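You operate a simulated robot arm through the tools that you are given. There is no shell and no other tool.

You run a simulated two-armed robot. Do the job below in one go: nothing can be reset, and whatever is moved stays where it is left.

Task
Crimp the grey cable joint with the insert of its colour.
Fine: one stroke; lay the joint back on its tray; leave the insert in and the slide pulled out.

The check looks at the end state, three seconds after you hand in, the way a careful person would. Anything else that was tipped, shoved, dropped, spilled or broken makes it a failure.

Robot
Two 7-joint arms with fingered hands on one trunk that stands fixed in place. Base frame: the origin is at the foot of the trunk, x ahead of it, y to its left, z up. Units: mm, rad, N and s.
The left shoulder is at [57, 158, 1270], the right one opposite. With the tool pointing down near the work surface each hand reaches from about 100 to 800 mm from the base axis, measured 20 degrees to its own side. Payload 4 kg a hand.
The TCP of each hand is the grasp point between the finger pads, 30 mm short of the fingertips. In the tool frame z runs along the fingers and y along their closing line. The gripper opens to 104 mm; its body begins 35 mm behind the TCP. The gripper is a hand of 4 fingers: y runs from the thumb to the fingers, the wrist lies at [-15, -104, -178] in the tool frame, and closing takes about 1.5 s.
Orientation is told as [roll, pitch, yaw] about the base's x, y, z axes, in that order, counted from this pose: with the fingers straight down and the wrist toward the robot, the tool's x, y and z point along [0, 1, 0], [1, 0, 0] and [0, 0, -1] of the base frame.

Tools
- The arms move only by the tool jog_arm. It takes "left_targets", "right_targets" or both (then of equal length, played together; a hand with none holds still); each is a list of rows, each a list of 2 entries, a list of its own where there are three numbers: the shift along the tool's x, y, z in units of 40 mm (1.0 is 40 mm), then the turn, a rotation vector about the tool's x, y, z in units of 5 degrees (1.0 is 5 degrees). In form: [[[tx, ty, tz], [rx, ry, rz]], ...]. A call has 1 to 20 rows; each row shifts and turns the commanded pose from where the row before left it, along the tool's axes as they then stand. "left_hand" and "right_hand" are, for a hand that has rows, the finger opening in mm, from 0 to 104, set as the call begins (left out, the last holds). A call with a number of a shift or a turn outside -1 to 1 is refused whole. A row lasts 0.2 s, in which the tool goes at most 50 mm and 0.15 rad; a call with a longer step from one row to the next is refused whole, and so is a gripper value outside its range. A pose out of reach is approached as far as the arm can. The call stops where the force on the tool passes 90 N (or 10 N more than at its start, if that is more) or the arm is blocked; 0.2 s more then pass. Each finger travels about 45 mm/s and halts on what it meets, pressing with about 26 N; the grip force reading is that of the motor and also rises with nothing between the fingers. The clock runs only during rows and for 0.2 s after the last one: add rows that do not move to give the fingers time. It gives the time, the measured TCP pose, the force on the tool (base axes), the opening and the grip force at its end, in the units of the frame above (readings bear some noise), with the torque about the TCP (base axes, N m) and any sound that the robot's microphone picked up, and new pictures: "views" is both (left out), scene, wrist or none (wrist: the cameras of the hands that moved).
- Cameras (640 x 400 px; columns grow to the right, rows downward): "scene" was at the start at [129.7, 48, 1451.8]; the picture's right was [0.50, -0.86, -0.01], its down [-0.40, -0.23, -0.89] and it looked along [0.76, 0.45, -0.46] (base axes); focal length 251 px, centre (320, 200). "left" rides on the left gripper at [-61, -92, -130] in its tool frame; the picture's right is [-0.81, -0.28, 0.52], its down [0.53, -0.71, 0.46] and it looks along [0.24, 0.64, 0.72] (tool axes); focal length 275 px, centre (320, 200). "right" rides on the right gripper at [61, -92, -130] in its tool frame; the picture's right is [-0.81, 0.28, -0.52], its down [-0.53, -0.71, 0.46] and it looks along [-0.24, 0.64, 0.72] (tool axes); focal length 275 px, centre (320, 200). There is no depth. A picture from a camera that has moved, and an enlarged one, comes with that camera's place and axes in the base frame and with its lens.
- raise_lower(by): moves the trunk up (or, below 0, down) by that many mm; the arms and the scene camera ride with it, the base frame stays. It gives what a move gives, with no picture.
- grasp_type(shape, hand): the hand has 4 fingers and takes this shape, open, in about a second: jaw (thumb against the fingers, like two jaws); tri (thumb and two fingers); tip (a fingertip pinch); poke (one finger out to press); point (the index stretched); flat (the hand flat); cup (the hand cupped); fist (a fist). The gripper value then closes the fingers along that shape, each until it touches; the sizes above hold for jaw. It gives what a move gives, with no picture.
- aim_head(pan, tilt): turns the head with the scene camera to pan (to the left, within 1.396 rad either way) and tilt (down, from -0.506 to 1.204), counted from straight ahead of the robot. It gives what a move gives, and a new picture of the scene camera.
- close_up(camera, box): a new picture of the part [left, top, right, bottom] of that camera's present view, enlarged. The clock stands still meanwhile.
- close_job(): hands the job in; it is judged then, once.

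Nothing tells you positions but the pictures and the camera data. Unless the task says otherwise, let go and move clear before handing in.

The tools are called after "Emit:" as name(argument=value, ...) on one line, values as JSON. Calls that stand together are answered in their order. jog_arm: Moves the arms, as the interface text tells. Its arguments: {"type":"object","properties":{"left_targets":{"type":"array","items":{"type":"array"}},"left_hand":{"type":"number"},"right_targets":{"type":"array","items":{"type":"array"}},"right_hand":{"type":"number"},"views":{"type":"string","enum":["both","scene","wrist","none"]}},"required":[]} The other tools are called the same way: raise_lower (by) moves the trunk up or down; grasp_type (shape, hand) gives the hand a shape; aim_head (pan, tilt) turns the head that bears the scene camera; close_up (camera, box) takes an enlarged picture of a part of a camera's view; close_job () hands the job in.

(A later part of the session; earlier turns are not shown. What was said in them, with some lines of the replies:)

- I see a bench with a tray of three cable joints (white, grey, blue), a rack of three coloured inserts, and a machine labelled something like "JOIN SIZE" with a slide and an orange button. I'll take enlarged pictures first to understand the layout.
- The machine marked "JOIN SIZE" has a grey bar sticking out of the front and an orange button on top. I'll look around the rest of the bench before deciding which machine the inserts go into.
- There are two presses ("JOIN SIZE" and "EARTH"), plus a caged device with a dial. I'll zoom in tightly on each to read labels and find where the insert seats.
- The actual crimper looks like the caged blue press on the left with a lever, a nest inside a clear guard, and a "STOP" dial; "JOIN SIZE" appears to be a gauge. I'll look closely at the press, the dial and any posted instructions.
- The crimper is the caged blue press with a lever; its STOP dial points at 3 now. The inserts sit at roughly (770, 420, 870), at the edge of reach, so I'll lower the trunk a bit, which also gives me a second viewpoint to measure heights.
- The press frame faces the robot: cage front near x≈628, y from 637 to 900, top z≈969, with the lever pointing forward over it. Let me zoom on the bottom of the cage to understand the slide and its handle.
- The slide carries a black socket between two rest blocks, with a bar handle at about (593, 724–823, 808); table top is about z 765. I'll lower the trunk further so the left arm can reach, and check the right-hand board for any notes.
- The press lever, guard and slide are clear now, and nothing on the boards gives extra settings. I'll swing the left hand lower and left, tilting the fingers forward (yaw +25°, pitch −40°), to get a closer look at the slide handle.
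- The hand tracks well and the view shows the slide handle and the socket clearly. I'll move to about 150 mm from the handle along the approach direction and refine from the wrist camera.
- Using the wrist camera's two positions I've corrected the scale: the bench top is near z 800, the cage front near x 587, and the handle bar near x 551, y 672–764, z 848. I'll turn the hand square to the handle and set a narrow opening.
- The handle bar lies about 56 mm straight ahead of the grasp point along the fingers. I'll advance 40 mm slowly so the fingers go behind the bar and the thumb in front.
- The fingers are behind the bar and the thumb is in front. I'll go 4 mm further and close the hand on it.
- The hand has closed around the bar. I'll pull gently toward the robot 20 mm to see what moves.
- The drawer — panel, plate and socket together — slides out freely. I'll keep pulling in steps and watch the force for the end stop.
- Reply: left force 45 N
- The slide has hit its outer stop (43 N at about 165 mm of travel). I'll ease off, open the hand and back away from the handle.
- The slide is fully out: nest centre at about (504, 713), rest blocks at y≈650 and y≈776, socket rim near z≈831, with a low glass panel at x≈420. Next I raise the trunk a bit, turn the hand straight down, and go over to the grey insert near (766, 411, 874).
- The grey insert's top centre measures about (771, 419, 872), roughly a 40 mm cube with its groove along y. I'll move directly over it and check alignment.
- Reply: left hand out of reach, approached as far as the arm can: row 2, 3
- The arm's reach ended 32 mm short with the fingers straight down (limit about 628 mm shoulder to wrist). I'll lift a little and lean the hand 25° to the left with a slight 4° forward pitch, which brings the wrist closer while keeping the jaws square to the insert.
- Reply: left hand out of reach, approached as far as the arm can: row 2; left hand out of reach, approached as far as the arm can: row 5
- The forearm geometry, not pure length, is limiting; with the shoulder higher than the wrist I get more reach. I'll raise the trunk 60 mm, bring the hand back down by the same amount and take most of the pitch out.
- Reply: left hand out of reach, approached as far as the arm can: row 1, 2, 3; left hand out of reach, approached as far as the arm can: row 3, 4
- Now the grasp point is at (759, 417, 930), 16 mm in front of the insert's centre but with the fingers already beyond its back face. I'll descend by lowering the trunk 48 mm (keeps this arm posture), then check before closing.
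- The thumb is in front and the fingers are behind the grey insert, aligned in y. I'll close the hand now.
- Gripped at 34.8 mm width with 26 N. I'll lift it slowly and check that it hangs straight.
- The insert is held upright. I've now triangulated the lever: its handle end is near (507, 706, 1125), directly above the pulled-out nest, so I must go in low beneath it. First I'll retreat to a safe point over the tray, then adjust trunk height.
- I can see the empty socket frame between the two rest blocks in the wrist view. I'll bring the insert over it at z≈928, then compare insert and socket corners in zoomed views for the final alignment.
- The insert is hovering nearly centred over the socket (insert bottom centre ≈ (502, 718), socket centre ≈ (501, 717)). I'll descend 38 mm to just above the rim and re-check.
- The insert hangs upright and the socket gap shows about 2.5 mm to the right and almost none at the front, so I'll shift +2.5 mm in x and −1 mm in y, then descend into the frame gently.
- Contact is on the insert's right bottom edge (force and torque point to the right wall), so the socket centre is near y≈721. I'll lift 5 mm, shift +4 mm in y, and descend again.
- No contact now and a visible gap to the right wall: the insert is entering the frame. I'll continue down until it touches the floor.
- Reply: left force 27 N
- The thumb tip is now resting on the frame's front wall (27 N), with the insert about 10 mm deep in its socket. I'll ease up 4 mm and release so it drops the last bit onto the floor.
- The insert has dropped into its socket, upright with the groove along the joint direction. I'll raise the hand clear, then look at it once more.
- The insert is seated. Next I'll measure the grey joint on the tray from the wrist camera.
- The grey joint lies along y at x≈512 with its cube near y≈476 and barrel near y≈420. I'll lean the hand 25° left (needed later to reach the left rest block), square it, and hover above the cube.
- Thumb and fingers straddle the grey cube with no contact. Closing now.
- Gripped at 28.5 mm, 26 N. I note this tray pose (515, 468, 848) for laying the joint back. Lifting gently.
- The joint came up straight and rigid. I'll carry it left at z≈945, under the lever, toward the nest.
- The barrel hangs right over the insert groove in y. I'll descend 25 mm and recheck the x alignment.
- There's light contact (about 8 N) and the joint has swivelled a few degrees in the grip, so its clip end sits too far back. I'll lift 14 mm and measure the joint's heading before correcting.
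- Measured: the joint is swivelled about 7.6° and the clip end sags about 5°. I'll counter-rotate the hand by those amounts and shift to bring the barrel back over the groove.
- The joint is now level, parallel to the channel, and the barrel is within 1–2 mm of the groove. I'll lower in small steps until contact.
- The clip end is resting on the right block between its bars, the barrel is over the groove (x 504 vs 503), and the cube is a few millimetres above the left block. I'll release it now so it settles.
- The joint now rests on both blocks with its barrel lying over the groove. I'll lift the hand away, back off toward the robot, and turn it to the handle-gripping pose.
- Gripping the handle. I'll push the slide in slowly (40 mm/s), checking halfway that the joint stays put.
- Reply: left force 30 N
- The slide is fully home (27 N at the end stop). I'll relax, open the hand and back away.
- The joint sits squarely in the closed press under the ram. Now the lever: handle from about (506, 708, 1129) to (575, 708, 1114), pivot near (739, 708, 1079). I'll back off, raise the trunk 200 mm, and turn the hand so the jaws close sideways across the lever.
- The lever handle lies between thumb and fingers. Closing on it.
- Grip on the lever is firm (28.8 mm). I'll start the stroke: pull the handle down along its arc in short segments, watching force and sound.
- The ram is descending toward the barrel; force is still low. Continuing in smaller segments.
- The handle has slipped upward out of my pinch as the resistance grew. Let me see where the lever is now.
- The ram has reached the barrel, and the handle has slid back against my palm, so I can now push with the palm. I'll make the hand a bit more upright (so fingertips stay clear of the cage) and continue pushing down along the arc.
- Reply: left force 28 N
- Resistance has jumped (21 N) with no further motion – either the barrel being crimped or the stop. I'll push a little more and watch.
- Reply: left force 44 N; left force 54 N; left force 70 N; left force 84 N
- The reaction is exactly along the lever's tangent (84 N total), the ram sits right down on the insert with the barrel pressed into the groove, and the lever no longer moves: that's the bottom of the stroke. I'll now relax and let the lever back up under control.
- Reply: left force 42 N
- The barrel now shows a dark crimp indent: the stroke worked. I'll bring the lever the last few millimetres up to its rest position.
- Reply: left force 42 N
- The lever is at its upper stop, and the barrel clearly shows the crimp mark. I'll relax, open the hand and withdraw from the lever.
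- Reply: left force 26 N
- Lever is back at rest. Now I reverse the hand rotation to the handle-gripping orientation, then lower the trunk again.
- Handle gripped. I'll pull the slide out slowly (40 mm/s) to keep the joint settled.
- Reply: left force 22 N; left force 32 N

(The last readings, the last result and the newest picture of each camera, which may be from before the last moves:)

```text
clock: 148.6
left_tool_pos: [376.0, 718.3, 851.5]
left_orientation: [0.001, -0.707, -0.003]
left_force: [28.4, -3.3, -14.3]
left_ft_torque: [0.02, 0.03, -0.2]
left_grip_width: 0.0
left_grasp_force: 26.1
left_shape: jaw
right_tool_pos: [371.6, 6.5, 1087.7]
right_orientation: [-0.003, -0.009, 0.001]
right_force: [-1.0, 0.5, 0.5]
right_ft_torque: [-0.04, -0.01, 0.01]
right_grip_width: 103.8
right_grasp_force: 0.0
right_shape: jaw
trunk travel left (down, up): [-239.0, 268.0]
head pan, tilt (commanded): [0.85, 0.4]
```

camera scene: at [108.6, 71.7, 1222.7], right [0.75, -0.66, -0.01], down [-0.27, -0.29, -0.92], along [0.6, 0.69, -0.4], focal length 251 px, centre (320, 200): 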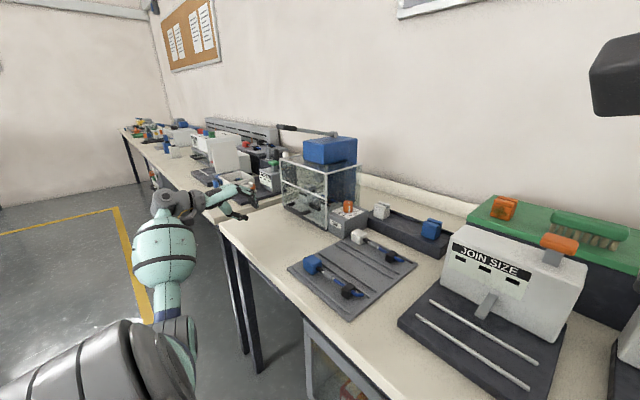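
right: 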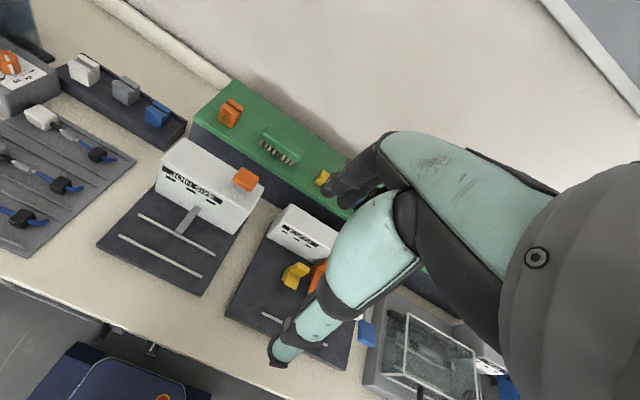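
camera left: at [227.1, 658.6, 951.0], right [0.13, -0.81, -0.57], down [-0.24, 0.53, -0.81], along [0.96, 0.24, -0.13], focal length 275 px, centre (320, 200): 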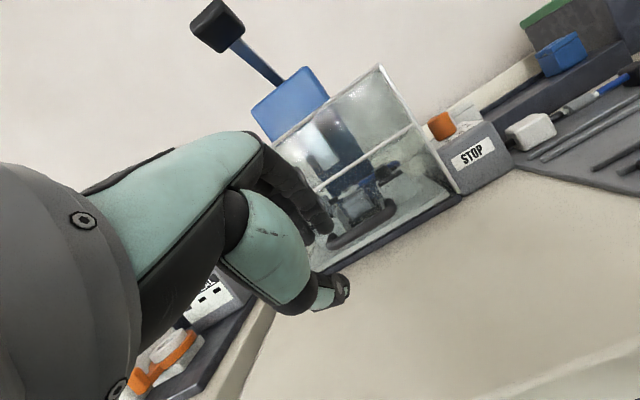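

The slide is at its outer stop (28 N). I'll relax, release the handle, back away and look at the joint.

Emit:
jog_arm(left_targets=[[[0, 0.1, 0.087], [0, 0, 0]], [[0, 0, 0], [0, 0, 0]]], left_hand=0, views="none")

Emit:
jog_arm(left_targets=[[[0, 0, 0], [0, 0, 0]], [[0, 0, 0], [0, 0, 0]], [[0, 0, 0], [0, 0, 0]], [[0, 0, 0], [0, 0, 0]], [[0, 0, -0.25], [0, 0, 0]], [[0, 0, -0.5], [0, 0, 0]], [[0, 0, -0.8], [0, 0, 0]], [[0, 0, -0.8], [0, 0, 0]], [[0, 0, 0], [0, 0, 0]]], left_hand=30, views="both")

Emit:
close_up(camera="scene", box=[250, 180, 330, 240])

Emit:
close_up(camera="scene", box=[272, 192, 312, 222])

```text
clock: 149.2
left_tool_pos: [376.6, 718.8, 851.0]
left_orientation: [-0.001, -0.709, -0.002]
left_force: [6.5, -6.0, -15.0]
left_ft_torque: [-0.01, 0.09, -0.19]
left_grip_width: 0.0
left_grasp_force: 26.2
left_shape: jaw
right_tool_pos: [369.1, 7.7, 1088.4]
right_orientation: [-0.001, -0.011, 0.0]
right_force: [-0.2, -0.6, 0.3]
right_ft_torque: [-0.02, 0.03, -0.05]
right_grip_width: 103.8
right_grasp_force: 0.0
right_shape: jaw
trunk travel left (down, up): [-239.0, 268.0]
head pan, tilt (commanded): [0.85, 0.4]
```

```text
clock: 151.2
left_tool_pos: [314.0, 718.2, 924.7]
left_orientation: [-0.001, -0.712, -0.001]
left_force: [0.9, -0.3, 0.1]
left_ft_torque: [0.0, 0.05, 0.0]
left_grip_width: 29.4
left_grasp_force: 0.0
left_shape: jaw
right_tool_pos: [367.9, 6.4, 1088.4]
right_orientation: [0.002, -0.013, 0.001]
right_force: [0.4, 0.0, -0.8]
right_ft_torque: [0.02, 0.0, 0.03]
right_grip_width: 104.0
right_grasp_force: 0.1
right_shape: jaw
trunk travel left (down, up): [-239.0, 268.0]
head pan, tilt (commanded): [0.85, 0.4]
camera scene: at [108.8, 71.9, 1222.6], right [0.75, -0.66, -0.01], down [-0.27, -0.29, -0.92], along [0.6, 0.69, -0.4], focal length 251 px, centre (320, 200)
camera left: at [160.4, 657.3, 962.9], right [0.13, -0.81, -0.57], down [-0.24, 0.53, -0.81], along [0.96, 0.24, -0.13], focal length 275 px, centre (320, 200)
```

scene: 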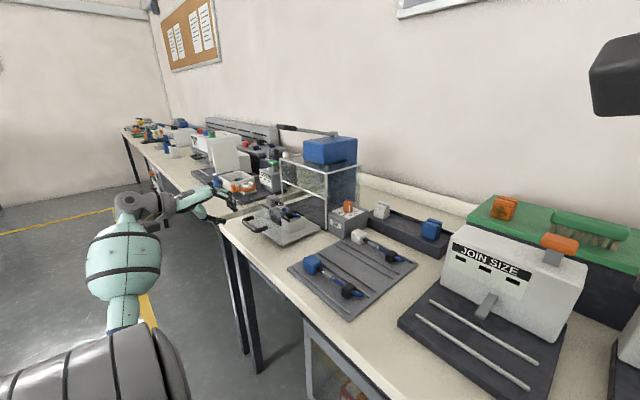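
left: 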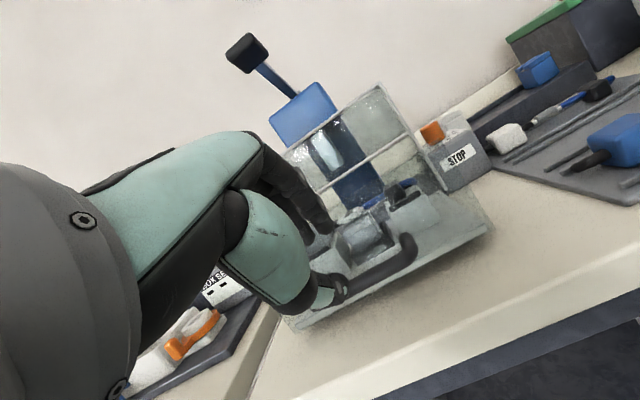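

```text
6.67 times, centred on (290, 210) of scene
camera zoom: at [108.8, 71.9, 1222.6], right [0.75, -0.66, -0.01], down [-0.27, -0.29, -0.92], along [0.6, 0.69, -0.4], focal length 1672 px, centre (520, 133)
```

zoom: 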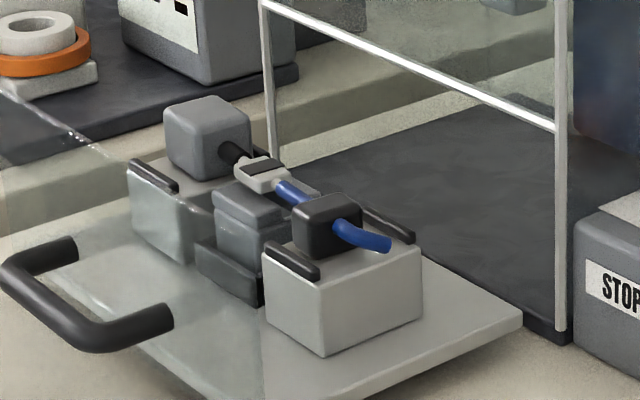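

```text
13.33 times, centred on (292, 207) of scene
camera zoom: at [108.8, 71.9, 1222.6], right [0.75, -0.66, -0.01], down [-0.27, -0.29, -0.92], along [0.6, 0.69, -0.4], focal length 3343 px, centre (693, 107)
```

zoom: 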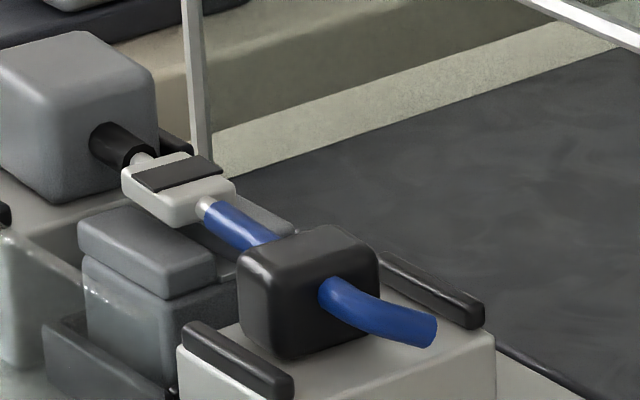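

The barrel is now a flattened, crimped ferrule. Next I'll bring the hand back to the same pose I released from (leaned 20°, yawed −7.7°) to pick the joint up by its cube.

Emit:
jog_arm(left_targets=[[[0.433, 0.523, 0.044], [0, 0, 0]], [[0.433, 0.523, 0.044], [0, 0, 0]], [[0.433, 0.523, 0.044], [0, 0, 0]], [[0, 0, 0], [1, 0, 0]], [[0, 0, 0], [1, 0, 0]], [[0, 0, 0], [1, 0, 0]], [[0, 0, 0], [1, 0, 0]], [[0, 0, 0], [1, 0, 0]], [[0, 0, 0], [1, 0, 0]], [[0, 0, 0], [1, 0, 0]], [[0, 0, 0], [1, 0, 0]], [[0, 0, 0], [0.16, 0, 0]], [[0, 0, 0], [0, 1, 0]], [[0, 0, 0], [0, 1, 0]], [[0, 0, 0], [0, 1, 0]], [[0, 0, 0], [0, 1, 0]], [[0, 0, 0], [-0.263, 0, 0.724]], [[0, 0, 0], [-0.263, 0, 0.724]], [[0, 0, 0], [0, 0, 0]]], left_hand=58, views="none")

```text
clock: 155.2
left_tool_pos: [367.3, 771.3, 962.3]
left_orientation: [0.348, -0.001, -0.136]
left_force: [-0.4, 0.1, 0.9]
left_ft_torque: [-0.02, 0.0, -0.01]
left_grip_width: 57.5
left_grasp_force: 0.1
left_shape: jaw
right_tool_pos: [368.9, 6.1, 1087.5]
right_orientation: [-0.001, -0.012, -0.001]
right_force: [0.9, 0.1, -0.2]
right_ft_torque: [0.01, 0.01, 0.0]
right_grip_width: 103.9
right_grasp_force: 0.0
right_shape: jaw
trunk travel left (down, up): [-239.0, 268.0]
head pan, tilt (commanded): [0.85, 0.4]
```

Emit:
jog_arm(left_targets=[[[0.07, 0.871, 0.05], [0, 0, 0]], [[0.07, 0.871, 0.05], [0, 0, 0]], [[0.096, 0.871, 0.15], [0, 0, 0]], [[0.096, 0.871, 0.2], [0, 0, 0]], [[0, 0, 0], [0, 0, 0]]], left_hand=58, views="wrist")

Emit:
close_up(camera="scene", box=[255, 165, 325, 225])

Emit:
close_up(camera="left", box=[280, 60, 520, 300])

```text
clock: 156.4
left_tool_pos: [510.3, 774.3, 950.2]
left_orientation: [0.352, 0.001, -0.136]
left_force: [0.6, -0.6, 0.4]
left_ft_torque: [-0.03, 0.0, -0.01]
left_grip_width: 57.5
left_grasp_force: 0.1
left_shape: jaw
right_tool_pos: [367.0, 7.2, 1090.3]
right_orientation: [0.0, -0.014, 0.0]
right_force: [-0.3, -0.5, 0.0]
right_ft_torque: [0.0, -0.01, 0.03]
right_grip_width: 104.0
right_grasp_force: 0.1
right_shape: jaw
trunk travel left (down, up): [-239.0, 268.0]
head pan, tilt (commanded): [0.85, 0.4]
camera left: at [404.4, 685.0, 1051.4], right [-0.35, -0.54, -0.76], down [-0.62, 0.75, -0.24], along [0.7, 0.39, -0.6], focal length 275 px, centre (320, 200)
```

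left: 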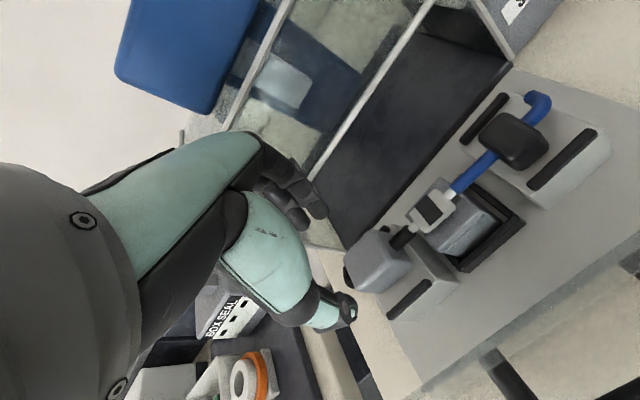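

```text
6.67 times, centred on (290, 195) of scene
camera zoom: at [107.3, 71.9, 1222.8], right [0.75, -0.66, -0.01], down [-0.27, -0.29, -0.92], along [0.6, 0.69, -0.4], focal length 1672 px, centre (520, 233)
```

zoom: 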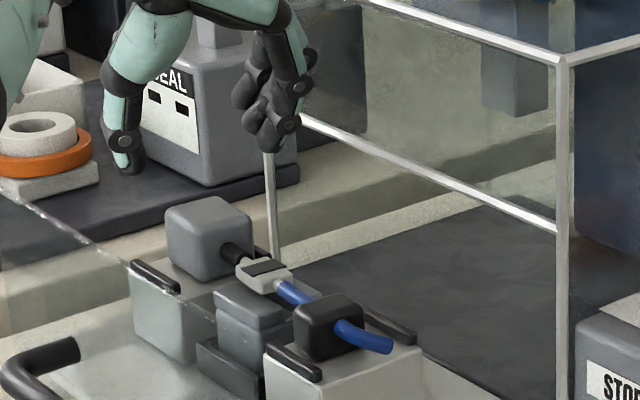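

```text
1.67 times, centred on (400, 180) of left
camera zoom: at [404.4, 685.0, 1051.4], right [-0.35, -0.54, -0.76], down [-0.62, 0.75, -0.24], along [0.7, 0.39, -0.6], focal length 459 px, centre (187, 233)
```

zoom: 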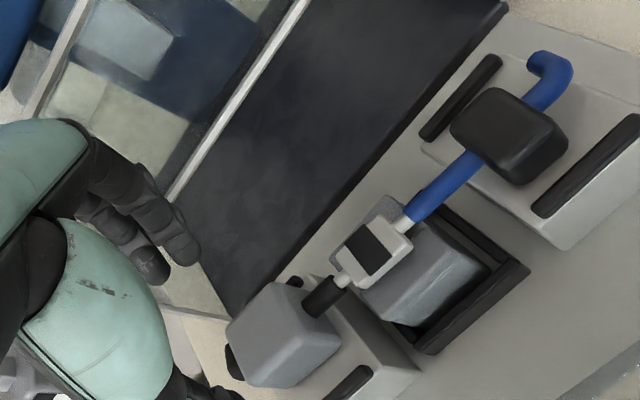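

Emit:
jog_arm(left_targets=[[[-0.164, 0.003, 0.375], [0, 0, 0]], [[-0.164, 0.003, 0.375], [0, 0, 0]], [[-0.13, 0.003, 0.3], [0, 0, 0]], [[0, 0, 0], [0, 0, 0]]], left_hand=58, views="none")

Emit:
close_up(camera="scene", box=[258, 180, 318, 225])

Emit:
close_up(camera="left", box=[280, 120, 460, 300])

```text
clock: 157.4
left_tool_pos: [509.8, 769.3, 903.9]
left_orientation: [0.351, -0.001, -0.136]
left_force: [0.8, -0.4, -0.1]
left_ft_torque: [0.01, 0.01, -0.03]
left_grip_width: 57.6
left_grasp_force: 0.0
left_shape: jaw
right_tool_pos: [368.3, 6.2, 1088.2]
right_orientation: [0.001, -0.013, 0.001]
right_force: [-0.4, 0.1, 0.2]
right_ft_torque: [0.0, -0.01, -0.01]
right_grip_width: 104.0
right_grasp_force: 0.0
right_shape: jaw
trunk travel left (down, up): [-239.0, 268.0]
head pan, tilt (commanded): [0.85, 0.4]
```

```text
8.89 times, centred on (288, 202) of scene
camera zoom: at [108.6, 71.6, 1222.7], right [0.75, -0.66, -0.01], down [-0.27, -0.29, -0.92], along [0.6, 0.69, -0.4], focal length 2229 px, centre (604, 178)
```

zoom: 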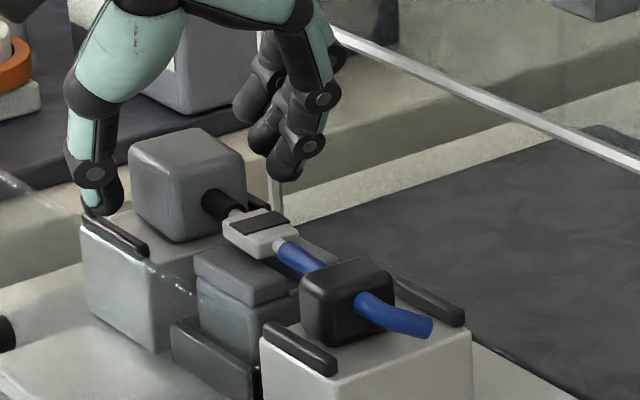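

```text
2.22 times, centred on (370, 210) of left
camera zoom: at [405.0, 680.2, 1005.5], right [-0.35, -0.54, -0.76], down [-0.62, 0.75, -0.24], along [0.7, 0.39, -0.6], focal length 612 px, centre (209, 178)
```

zoom: 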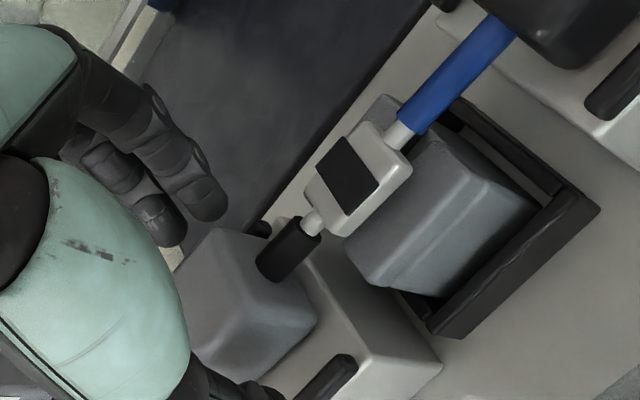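

Emit:
jog_arm(left_targets=[[[0, 0, 0], [0, 0, 0]], [[0, 0, 0], [0, 0, 0]], [[0, 0, 0], [0, 0, 0]], [[0, 0, 0], [0, 0, 0]], [[0, 0, 0], [0, 0, 0]], [[0, 0, 0], [0, 0, 0]]], left_hand=18, views="none")

Emit:
close_up(camera="scene", box=[258, 180, 318, 225])

Emit:
close_up(camera="left", box=[280, 60, 520, 300])

```text
clock: 158.8
left_tool_pos: [507.9, 769.6, 903.9]
left_orientation: [0.351, -0.001, -0.138]
left_force: [0.2, -0.7, -0.5]
left_ft_torque: [0.01, 0.04, -0.04]
left_grip_width: 28.4
left_grasp_force: 26.3
left_shape: jaw
right_tool_pos: [367.6, 5.9, 1089.3]
right_orientation: [-0.001, -0.012, 0.001]
right_force: [0.4, 0.0, 0.1]
right_ft_torque: [0.0, 0.0, 0.01]
right_grip_width: 103.9
right_grasp_force: 0.0
right_shape: jaw
trunk travel left (down, up): [-239.0, 268.0]
head pan, tilt (commanded): [0.85, 0.4]
```

```text
8.89 times, centred on (288, 202) of scene
camera zoom: at [108.8, 71.7, 1222.6], right [0.75, -0.66, -0.01], down [-0.27, -0.29, -0.92], along [0.6, 0.69, -0.4], focal length 2229 px, centre (604, 178)
```

zoom: 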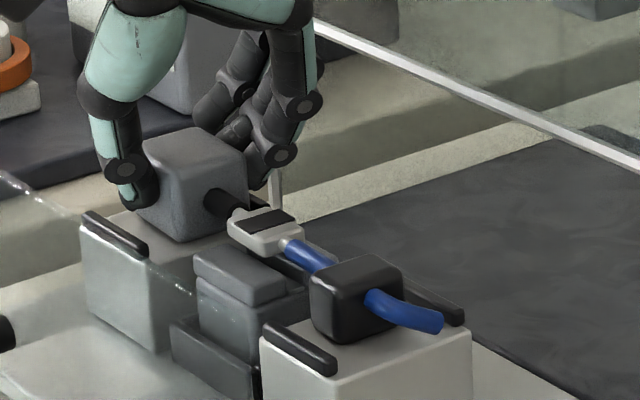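

```text
1.67 times, centred on (400, 180) of left
camera zoom: at [405.1, 680.4, 1005.5], right [-0.35, -0.54, -0.76], down [-0.62, 0.75, -0.24], along [0.7, 0.38, -0.6], focal length 459 px, centre (187, 233)
```

zoom: 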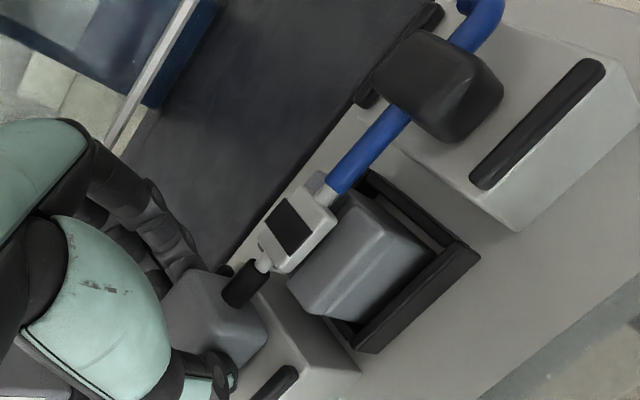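

Emit:
jog_arm(left_targets=[[[0.043, 0, -0.117], [0, 0, 0]], [[0.086, 0, -0.235], [0, 0, 0]], [[0.103, 0, -0.282], [0, 0, 0]], [[0.103, 0, -0.282], [0, 0, 0]], [[0, 0, 0], [0, 0, 0]]], left_hand=18, views="none")

Emit:
close_up(camera="scene", box=[255, 165, 325, 225])

Emit:
close_up(camera="left", box=[280, 60, 520, 300])

```text
clock: 160.0
left_tool_pos: [509.1, 767.8, 944.6]
left_orientation: [0.35, 0.002, -0.137]
left_force: [0.6, 0.5, -1.6]
left_ft_torque: [0.03, 0.01, -0.04]
left_grip_width: 28.4
left_grasp_force: 26.0
left_shape: jaw
right_tool_pos: [369.2, 6.9, 1089.5]
right_orientation: [0.0, -0.012, 0.0]
right_force: [-0.7, 0.3, 0.0]
right_ft_torque: [0.01, -0.02, 0.02]
right_grip_width: 104.0
right_grasp_force: 0.0
right_shape: jaw
trunk travel left (down, up): [-239.0, 268.0]
head pan, tilt (commanded): [0.85, 0.4]
```

```text
6.67 times, centred on (290, 195) of scene
camera zoom: at [108.9, 72.0, 1222.6], right [0.75, -0.66, -0.01], down [-0.27, -0.29, -0.92], along [0.6, 0.69, -0.4], focal length 1672 px, centre (520, 233)
```

zoom: 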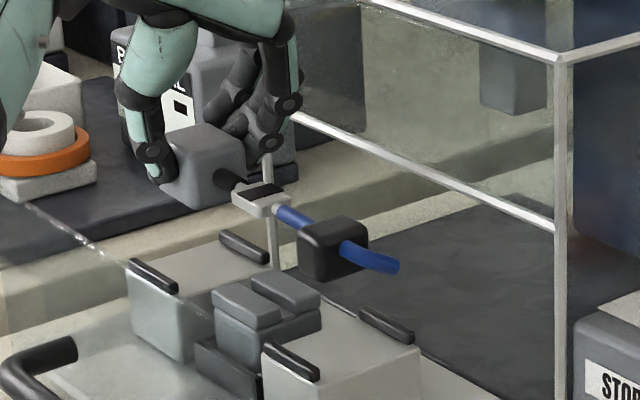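

```text
1.67 times, centred on (400, 180) of left
camera zoom: at [404.5, 680.4, 1046.1], right [-0.35, -0.54, -0.76], down [-0.62, 0.75, -0.24], along [0.7, 0.39, -0.6], focal length 459 px, centre (187, 233)
```

zoom: 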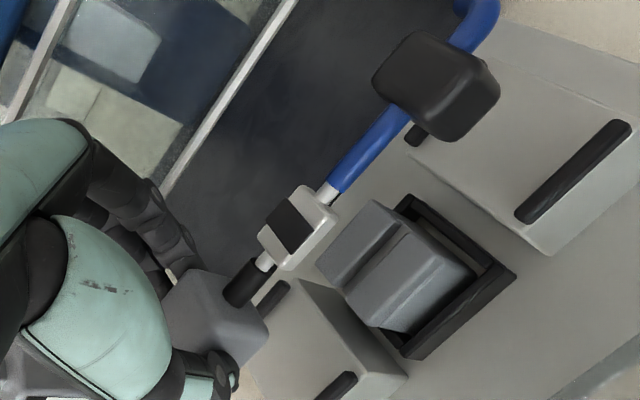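

The joint is up; the insert stays in the slide. I'll carry it back over the tray and level it there (it sags about 6.6° toward the clip).

Emit:
jog_arm(left_targets=[[[-0.873, 0.144, -0.287], [0, 0, 0]], [[-0.873, 0.144, -0.287], [0, 0, 0]], [[-0.873, 0.144, -0.287], [0, 0, 0]], [[-0.873, 0.144, -0.287], [0, 0, 0]], [[-0.873, 0.144, -0.287], [0, 0, 0]], [[-0.873, 0.144, -0.287], [0, 0, 0]], [[-0.873, 0.144, -0.287], [0, 0, 0]], [[-0.873, 0.144, -0.287], [0, 0, 0]], [[0, 0, 0], [-0.026, -0.654, -0.19]], [[0, 0, 0], [-0.026, -0.654, -0.19]], [[0, 0, 0], [0, 0, 0]]], left_hand=18, views="both")

Emit:
close_up(camera="scene", box=[290, 180, 410, 280])

Emit:
close_up(camera="left", box=[280, 40, 560, 300])

```text
clock: 162.4
left_tool_pos: [513.0, 469.9, 931.7]
left_orientation: [0.235, -0.013, -0.106]
left_force: [0.1, -0.4, -1.3]
left_ft_torque: [0.05, -0.01, 0.02]
left_grip_width: 28.2
left_grasp_force: 26.6
left_shape: jaw
right_tool_pos: [368.1, 6.3, 1088.0]
right_orientation: [0.001, -0.011, -0.001]
right_force: [0.6, 0.5, -0.7]
right_ft_torque: [0.01, -0.01, 0.03]
right_grip_width: 103.8
right_grasp_force: 0.1
right_shape: jaw
trunk travel left (down, up): [-239.0, 268.0]
head pan, tilt (commanded): [0.85, 0.4]
camera scene: at [108.9, 71.7, 1222.6], right [0.75, -0.66, -0.01], down [-0.27, -0.29, -0.92], along [0.6, 0.69, -0.4], focal length 251 px, centre (320, 200)
camera left: at [410.9, 391.6, 1044.2], right [-0.33, -0.64, -0.7], down [-0.64, 0.7, -0.33], along [0.69, 0.33, -0.64], focal length 275 px, centre (320, 200)
```

scene: 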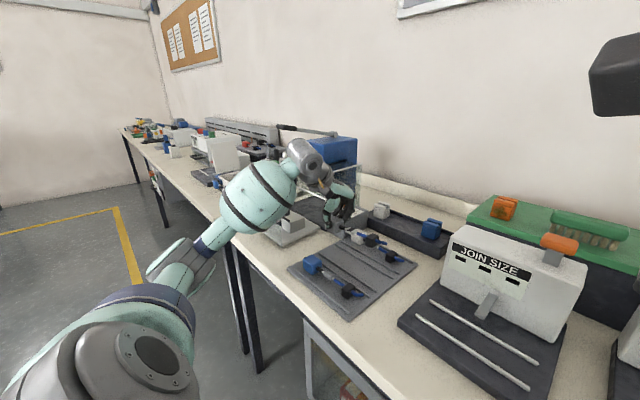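
left: 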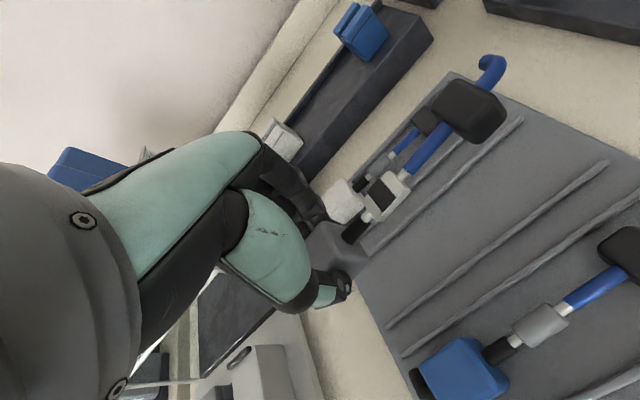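

```text
4.00 times, centred on (350, 230) of scene
camera zoom: at [108.9, 71.7, 1222.6], right [0.75, -0.66, -0.01], down [-0.27, -0.29, -0.92], along [0.6, 0.69, -0.4], focal length 1003 px, centre (200, 80)
```

zoom: 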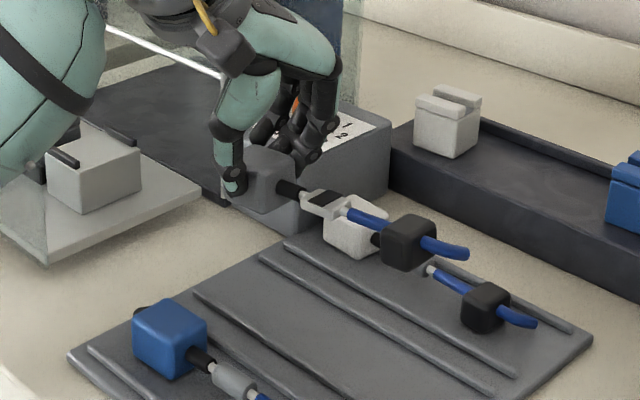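

```text
1.54 times, centred on (420, 170) of left
camera zoom: at [410.9, 391.6, 1044.2], right [-0.33, -0.64, -0.7], down [-0.64, 0.7, -0.33], along [0.69, 0.33, -0.64], focal length 424 px, centre (166, 246)
```

zoom: 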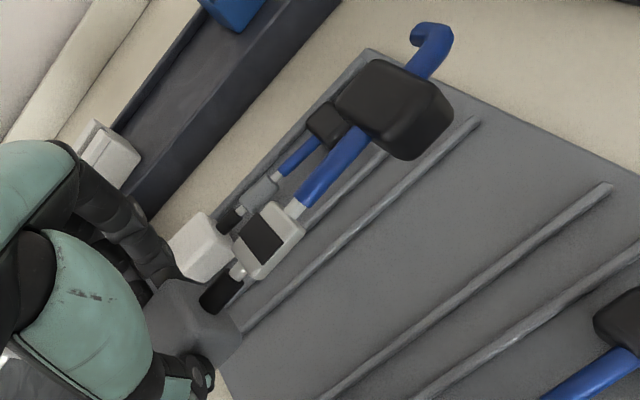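

The joint hangs level and parallel, with the barrel at (511, 419). I'll shift 2 mm and lower toward its tray channel.

Emit:
jog_arm(left_targets=[[[-0.116, 0.016, 0.547], [0, 0, 0]], [[-0.116, 0.016, 0.547], [0, 0, 0]], [[-0.116, 0.016, 0.547], [0, 0, 0]], [[0, 0, 0], [0, 0, 0]]], left_hand=18, views="none")

Emit:
close_up(camera="scene", box=[310, 210, 400, 290])

Emit:
close_up(camera="left", box=[280, 40, 560, 300])

```text
clock: 163.4
left_tool_pos: [517.7, 469.2, 867.9]
left_orientation: [0.234, -0.013, -0.107]
left_force: [-0.2, 1.1, -0.9]
left_ft_torque: [0.05, 0.01, -0.04]
left_grip_width: 28.7
left_grasp_force: 25.8
left_shape: jaw
right_tool_pos: [367.7, 5.9, 1088.4]
right_orientation: [0.0, -0.012, 0.0]
right_force: [0.4, -0.9, -0.3]
right_ft_torque: [0.01, 0.0, 0.02]
right_grip_width: 103.9
right_grasp_force: 0.1
right_shape: jaw
trunk travel left (down, up): [-239.0, 268.0]
head pan, tilt (commanded): [0.85, 0.4]
```

```text
5.00 times, centred on (355, 250) of scene
camera zoom: at [108.9, 71.6, 1222.6], right [0.75, -0.66, -0.01], down [-0.27, -0.29, -0.92], along [0.6, 0.69, -0.4], focal length 1254 px, centre (145, -50)
```

zoom: 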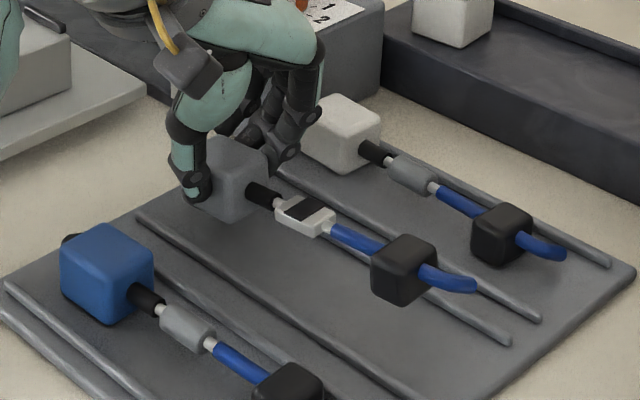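

```text
1.54 times, centred on (420, 170) of left
camera zoom: at [415.0, 389.7, 978.3], right [-0.34, -0.64, -0.7], down [-0.64, 0.7, -0.33], along [0.69, 0.33, -0.64], focal length 424 px, centre (166, 246)
```

zoom: 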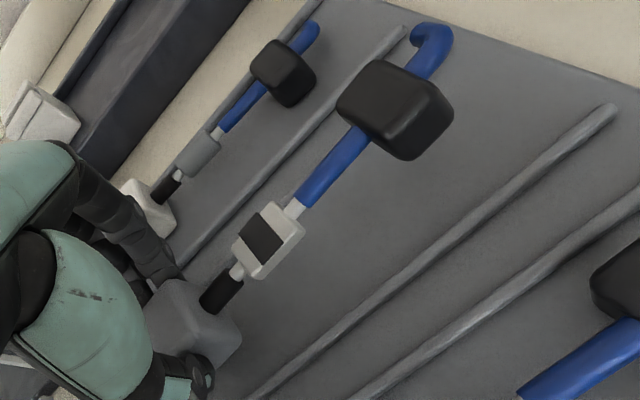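

Emit:
jog_arm(left_targets=[[[-0.058, -0.003, 0.243], [0, 0, 0]], [[-0.058, -0.003, 0.243], [0, 0, 0]], [[0, 0, 0], [0, 0, 0]]], left_hand=18, views="none")

Emit:
close_up(camera="scene", box=[315, 220, 385, 280])

Emit:
close_up(camera="left", box=[280, 40, 560, 300])

```text
clock: 164.2
left_tool_pos: [515.7, 469.4, 849.9]
left_orientation: [0.238, -0.02, -0.106]
left_force: [2.1, -2.0, 11.6]
left_ft_torque: [0.17, 0.07, -0.03]
left_grip_width: 29.3
left_grasp_force: 26.4
left_shape: jaw
right_tool_pos: [368.1, 4.6, 1089.3]
right_orientation: [-0.001, -0.014, 0.0]
right_force: [0.0, 0.0, -0.4]
right_ft_torque: [-0.01, 0.01, -0.01]
right_grip_width: 104.1
right_grasp_force: 0.0
right_shape: jaw
trunk travel left (down, up): [-239.0, 268.0]
head pan, tilt (commanded): [0.85, 0.4]
```

```text
6.67 times, centred on (350, 250) of scene
camera zoom: at [108.0, 70.6, 1222.9], right [0.75, -0.66, -0.01], down [-0.27, -0.29, -0.92], along [0.6, 0.69, -0.4], focal length 1672 px, centre (120, -133)
```

zoom: 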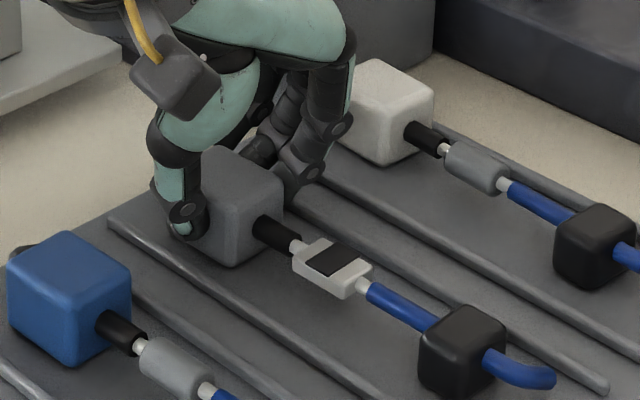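

```text
1.54 times, centred on (420, 170) of left
camera zoom: at [413.6, 389.1, 960.3], right [-0.33, -0.63, -0.7], down [-0.64, 0.7, -0.33], along [0.7, 0.34, -0.63], focal length 424 px, centre (166, 246)
```

zoom: 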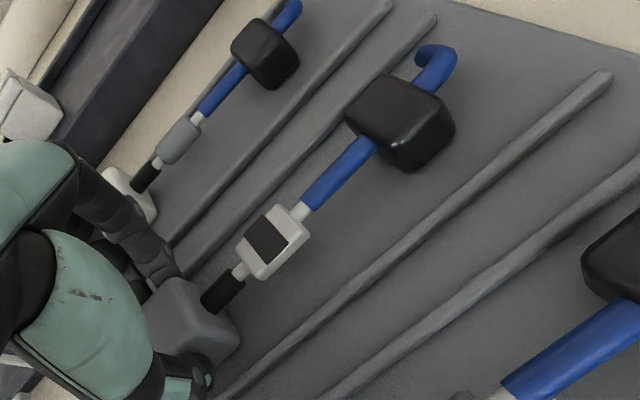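

The clip end is down on the tray; my thumb is touching the front ridge (13 N), holding the cube a few millimetres up. I'll lift slightly, shift 5 mm to the channel's middle and try again.

Emit:
jog_arm(left_targets=[[[0.035, 0, -0.146], [0, 0, 0]], [[0.012, 0.125, 0], [0, 0, 0]], [[0, 0, 0], [0, 0, 0]], [[-0.029, 0, 0.122], [0, 0, 0]], [[0, 0, 0], [0, 0, 0]]], left_hand=18, views="none")

Emit:
close_up(camera="scene", box=[315, 220, 385, 280])

```text
clock: 165.4
left_tool_pos: [521.3, 470.7, 850.4]
left_orientation: [0.236, -0.018, -0.106]
left_force: [1.5, -1.3, 10.3]
left_ft_torque: [0.16, 0.1, 0.02]
left_grip_width: 29.4
left_grasp_force: 25.6
left_shape: jaw
right_tool_pos: [367.4, 4.7, 1089.5]
right_orientation: [0.0, -0.013, 0.001]
right_force: [0.1, -0.2, 0.3]
right_ft_torque: [-0.01, -0.04, 0.05]
right_grip_width: 104.1
right_grasp_force: 0.0
right_shape: jaw
trunk travel left (down, up): [-239.0, 268.0]
head pan, tilt (commanded): [0.85, 0.4]
```

```text
6.67 times, centred on (350, 250) of scene
camera zoom: at [108.1, 70.7, 1222.8], right [0.75, -0.66, -0.01], down [-0.27, -0.29, -0.92], along [0.6, 0.69, -0.4], focal length 1672 px, centre (120, -133)
```

zoom: 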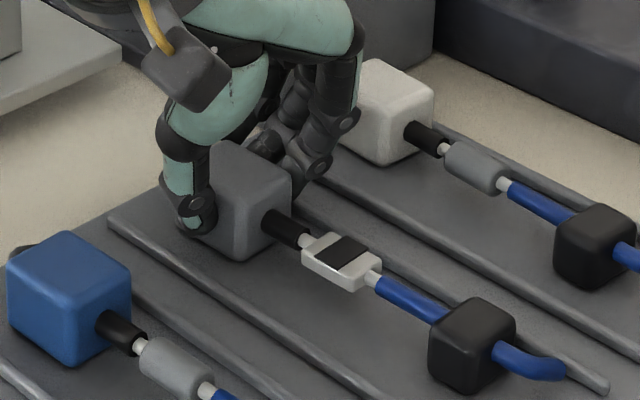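

Emit:
jog_arm(left_targets=[[[0.01, 0, -0.04], [0, 0, 0]], [[0, 0, 0], [0, 0, 0]]], left_hand=18, views="none")

Emit:
jog_arm(left_targets=[[[0, 0, 0], [0, 0, 0]], [[0, 0, 0], [0, 0, 0]], [[0, 0, 0], [0, 0, 0]], [[0, 0, 0], [0, 0, 0]]], left_hand=52, views="none")

Emit:
close_up(camera="scene", box=[315, 220, 385, 280])

Emit:
close_up(camera="left", box=[280, 40, 560, 300])

```text
clock: 166.0
left_tool_pos: [521.9, 469.7, 850.4]
left_orientation: [0.238, -0.014, -0.106]
left_force: [1.2, 0.5, 7.8]
left_ft_torque: [0.21, 0.07, -0.02]
left_grip_width: 29.4
left_grasp_force: 26.7
left_shape: jaw
right_tool_pos: [367.8, 5.8, 1090.0]
right_orientation: [0.0, -0.014, 0.001]
right_force: [0.1, -0.3, 0.5]
right_ft_torque: [-0.04, -0.03, 0.05]
right_grip_width: 103.9
right_grasp_force: 0.1
right_shape: jaw
trunk travel left (down, up): [-239.0, 268.0]
head pan, tilt (commanded): [0.85, 0.4]
```

```text
clock: 167.0
left_tool_pos: [522.5, 470.4, 849.4]
left_orientation: [0.236, -0.012, -0.107]
left_force: [0.1, -0.3, 0.6]
left_ft_torque: [0.02, 0.01, -0.03]
left_grip_width: 51.5
left_grasp_force: 0.0
left_shape: jaw
right_tool_pos: [368.1, 5.2, 1088.4]
right_orientation: [0.0, -0.012, 0.0]
right_force: [0.8, -0.2, 0.8]
right_ft_torque: [-0.01, -0.01, 0.03]
right_grip_width: 104.1
right_grasp_force: 0.0
right_shape: jaw
trunk travel left (down, up): [-239.0, 268.0]
head pan, tilt (commanded): [0.85, 0.4]
```

```text
6.67 times, centred on (350, 250) of scene
camera zoom: at [109.0, 71.7, 1222.6], right [0.75, -0.66, -0.01], down [-0.27, -0.29, -0.92], along [0.6, 0.69, -0.4], focal length 1672 px, centre (120, -133)
```

zoom: 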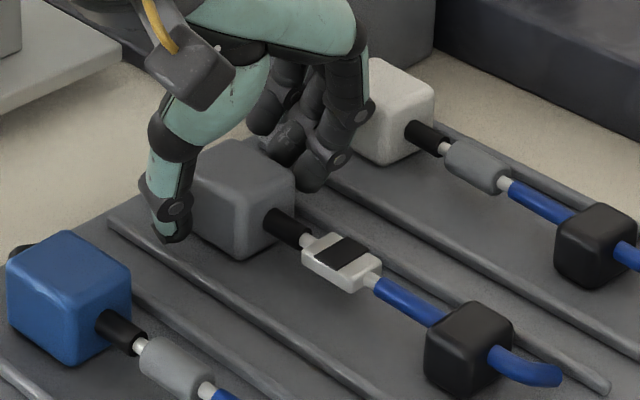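

```text
1.54 times, centred on (420, 170) of left
camera zoom: at [420.1, 389.6, 960.6], right [-0.34, -0.64, -0.7], down [-0.64, 0.7, -0.33], along [0.69, 0.33, -0.64], focal length 424 px, centre (166, 246)
```

zoom: 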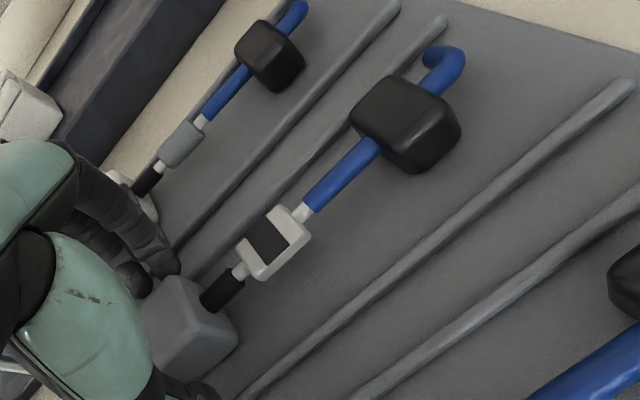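

The joint is back on the tray in its own channel. I'll lift the hand straight up and away.

Emit:
jog_arm(left_targets=[[[0.058, 0, -0.243], [0, 0, 0]], [[0.116, 0, -0.486], [0, 0, 0]], [[0.174, 0, -0.729], [0, 0, 0]], [[0.2, 0, -0.85], [0, 0, 0]], [[0.2, 0, -0.85], [0, 0, 0]], [[0, -0.8, 0], [0, 0, 0]], [[0, -0.8, 0], [0, 0, 0]], [[0, -0.8, 0], [0, 0, 0]], [[0, -0.8, 0], [0, 0, 0]], [[0, 0, 0], [0, 0, 0]]], left_hand=52, views="both")

Emit:
close_up(camera="scene", box=[280, 210, 430, 330])

Emit:
close_up(camera="scene", box=[220, 100, 380, 240])

```text
clock: 169.2
left_tool_pos: [392.8, 483.8, 976.4]
left_orientation: [0.235, -0.015, -0.105]
left_force: [0.3, 0.6, -0.5]
left_ft_torque: [0.0, 0.03, 0.01]
left_grip_width: 51.7
left_grasp_force: 0.1
left_shape: jaw
right_tool_pos: [368.1, 6.3, 1088.8]
right_orientation: [0.001, -0.012, 0.0]
right_force: [-0.1, 0.4, 0.1]
right_ft_torque: [-0.02, 0.0, 0.01]
right_grip_width: 104.3
right_grasp_force: 0.0
right_shape: jaw
trunk travel left (down, up): [-239.0, 268.0]
head pan, tilt (commanded): [0.85, 0.4]
camera scene: at [109.2, 71.6, 1222.6], right [0.75, -0.66, -0.01], down [-0.27, -0.29, -0.92], along [0.6, 0.69, -0.4], focal length 251 px, centre (320, 200)
camera left: at [290.6, 403.2, 1088.7], right [-0.33, -0.64, -0.7], down [-0.64, 0.7, -0.33], along [0.69, 0.34, -0.64], focal length 275 px, centre (320, 200)
```

scene: 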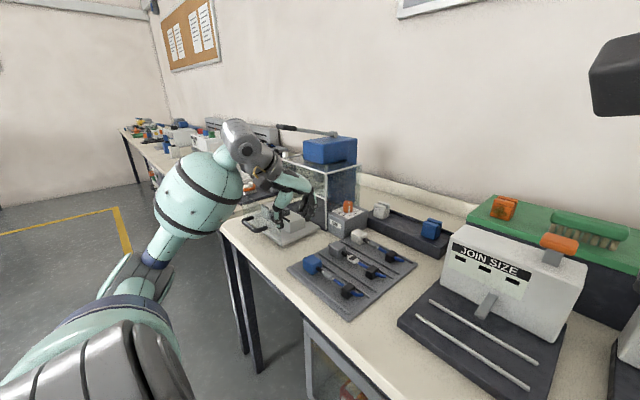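
left: 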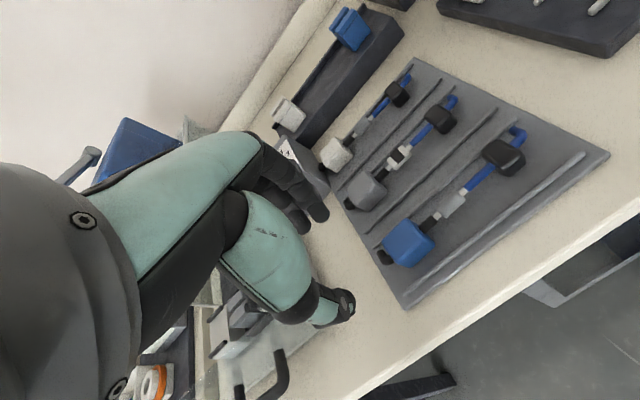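

```text
3.33 times, centred on (355, 270) of scene
camera zoom: at [109.2, 71.6, 1222.6], right [0.75, -0.66, -0.01], down [-0.27, -0.29, -0.92], along [0.6, 0.69, -0.4], focal length 836 px, centre (203, -33)
```

zoom: 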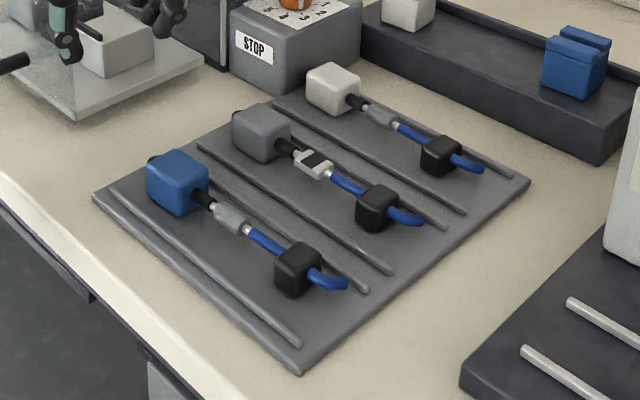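

```text
2.86 times, centred on (300, 170) of scene
camera zoom: at [109.2, 71.6, 1222.6], right [0.75, -0.66, -0.01], down [-0.27, -0.29, -0.92], along [0.6, 0.69, -0.4], focal length 716 px, centre (377, 286)
```

zoom: 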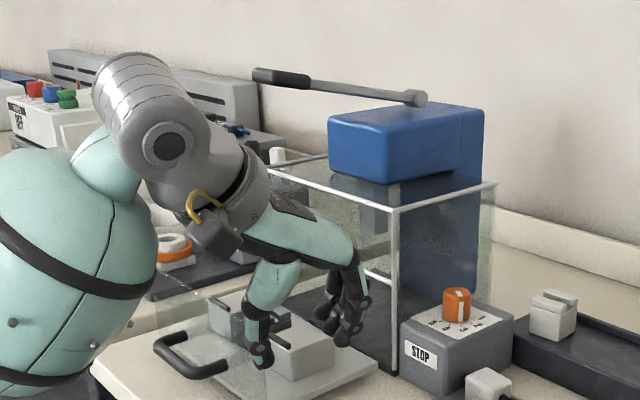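

The joint lies flat in its channel with the crimp visible. I'll move the arm clear to verify the slide, insert and surroundings.

Emit:
jog_arm(left_targets=[[[0.1, -0.2, -0.9], [0, 0, 0]], [[0.1, -0.2, -0.9], [0, 0, 0]], [[0.1, -0.2, -0.9], [0, 0, 0]], [[0, 0, 0], [0, -1, 0.2]], [[0, 0, 0], [0, -1, 0.2]], [[0, 0, 0], [0, -0.7, 0.2]], [[0, 0, 0], [0, 0, 0]]], left_hand=80, views="none")

Emit:
aim_head(pan=0.8, tilt=0.6)

Emit:
close_up(camera="scene", box=[220, 100, 420, 240])

Emit:
close_up(camera="scene", box=[250, 120, 340, 190])

Emit:
close_up(camera="left", box=[200, 60, 600, 380])

```text
clock: 170.8
left_tool_pos: [366.1, 472.9, 1084.7]
left_orientation: [-0.002, -0.008, -0.157]
left_force: [0.3, 0.2, 0.7]
left_ft_torque: [-0.03, -0.01, 0.01]
left_grip_width: 79.7
left_grasp_force: 0.0
left_shape: jaw
right_tool_pos: [367.4, 5.7, 1088.9]
right_orientation: [0.0, -0.013, 0.001]
right_force: [0.8, -0.4, 0.1]
right_ft_torque: [-0.01, 0.01, 0.0]
right_grip_width: 104.0
right_grasp_force: 0.1
right_shape: jaw
trunk travel left (down, up): [-239.0, 268.0]
head pan, tilt (commanded): [0.85, 0.4]
```

```text
clock: 171.5
left_tool_pos: [366.2, 473.1, 1084.7]
left_orientation: [0.0, -0.009, -0.155]
left_force: [-0.1, 0.7, -0.3]
left_ft_torque: [0.0, -0.01, 0.0]
left_grip_width: 79.6
left_grasp_force: 0.1
left_shape: jaw
right_tool_pos: [366.7, 6.4, 1089.6]
right_orientation: [0.001, -0.012, 0.0]
right_force: [-0.3, 0.0, -0.3]
right_ft_torque: [0.0, -0.02, 0.01]
right_grip_width: 104.0
right_grasp_force: 0.0
right_shape: jaw
trunk travel left (down, up): [-239.0, 268.0]
head pan, tilt (commanded): [0.799, 0.6]
camera scene: at [108.8, 65.4, 1204.5], right [0.72, -0.7, -0.01], down [-0.4, -0.41, -0.82], along [0.57, 0.59, -0.57], focal length 251 px, centre (320, 200)
```

scene: 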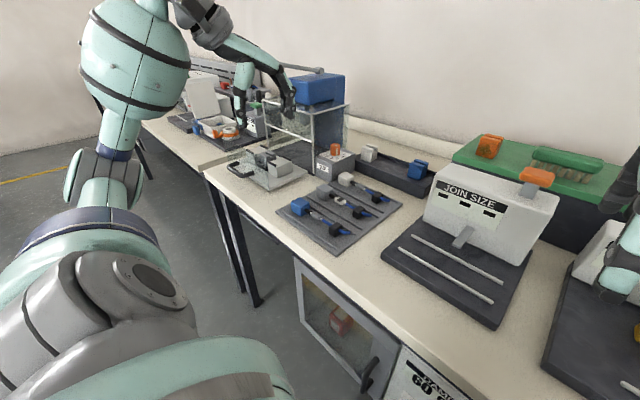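

```text
2.86 times, centred on (320, 170) of scene
camera zoom: at [108.8, 65.4, 1204.5], right [0.72, -0.7, -0.01], down [-0.4, -0.41, -0.82], along [0.57, 0.59, -0.57], focal length 716 px, centre (320, 286)
```

zoom: 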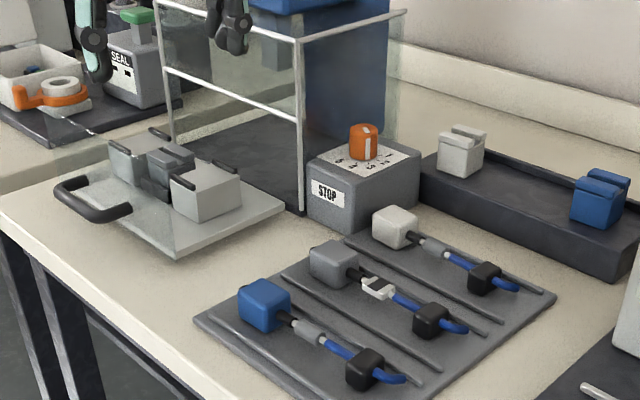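

```text
5.71 times, centred on (295, 155) of scene
camera zoom: at [108.8, 65.4, 1204.5], right [0.72, -0.7, -0.01], down [-0.4, -0.41, -0.82], along [0.57, 0.59, -0.57], focal length 1433 px, centre (463, 457)
```

zoom: 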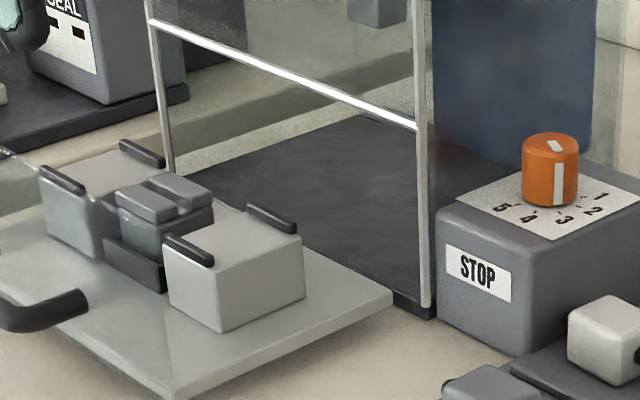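

```text
1.25 times, centred on (400, 220) of left
camera zoom: at [265.0, 426.8, 1214.3], right [-0.39, -0.76, -0.52], down [-0.62, 0.64, -0.46], along [0.68, 0.14, -0.72], focal length 344 px, centre (220, 175)
```

zoom: 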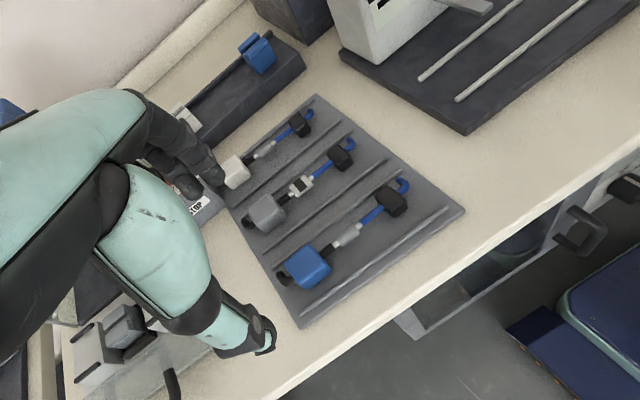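

Everything checks out: the grey joint is crimped and flat in its own tray channel, and the grey insert is seated in the pulled-out slide. The lever is back up, nothing else has been disturbed, and both hands are clear, so I'm handing the job in.

Emit:
close_job()

```text
The job is handed in.
```

The grey cable joint is crimped with the grey insert and lies back in its own channel on the tray. I handed the job in and have not been shown the verdict.

- **Crimp:** I pulled the lever to its lower stop once and brought it back up to its upper stop. The barrel is flattened and shows the crimp mark. Partway down, the handle slipped in my grip and the lever rose about two degrees. I pushed on from there without letting it return, so I count it as one stroke.
- **Insert and slide:** The grey insert is seated in the socket, and the slide is pulled out to its end stop.
- **Stop dial:** I left the press's STOP dial at 3, where I found it, since the task did not mention it. I did not check the crimp on the JOIN SIZE machine.
- **Joint on the tray:** It lies flat and parallel to its neighbours, about 6 mm further back than it started, still inside its own channel.

In my last pictures nothing else looked moved or tipped, and both hands are clear.
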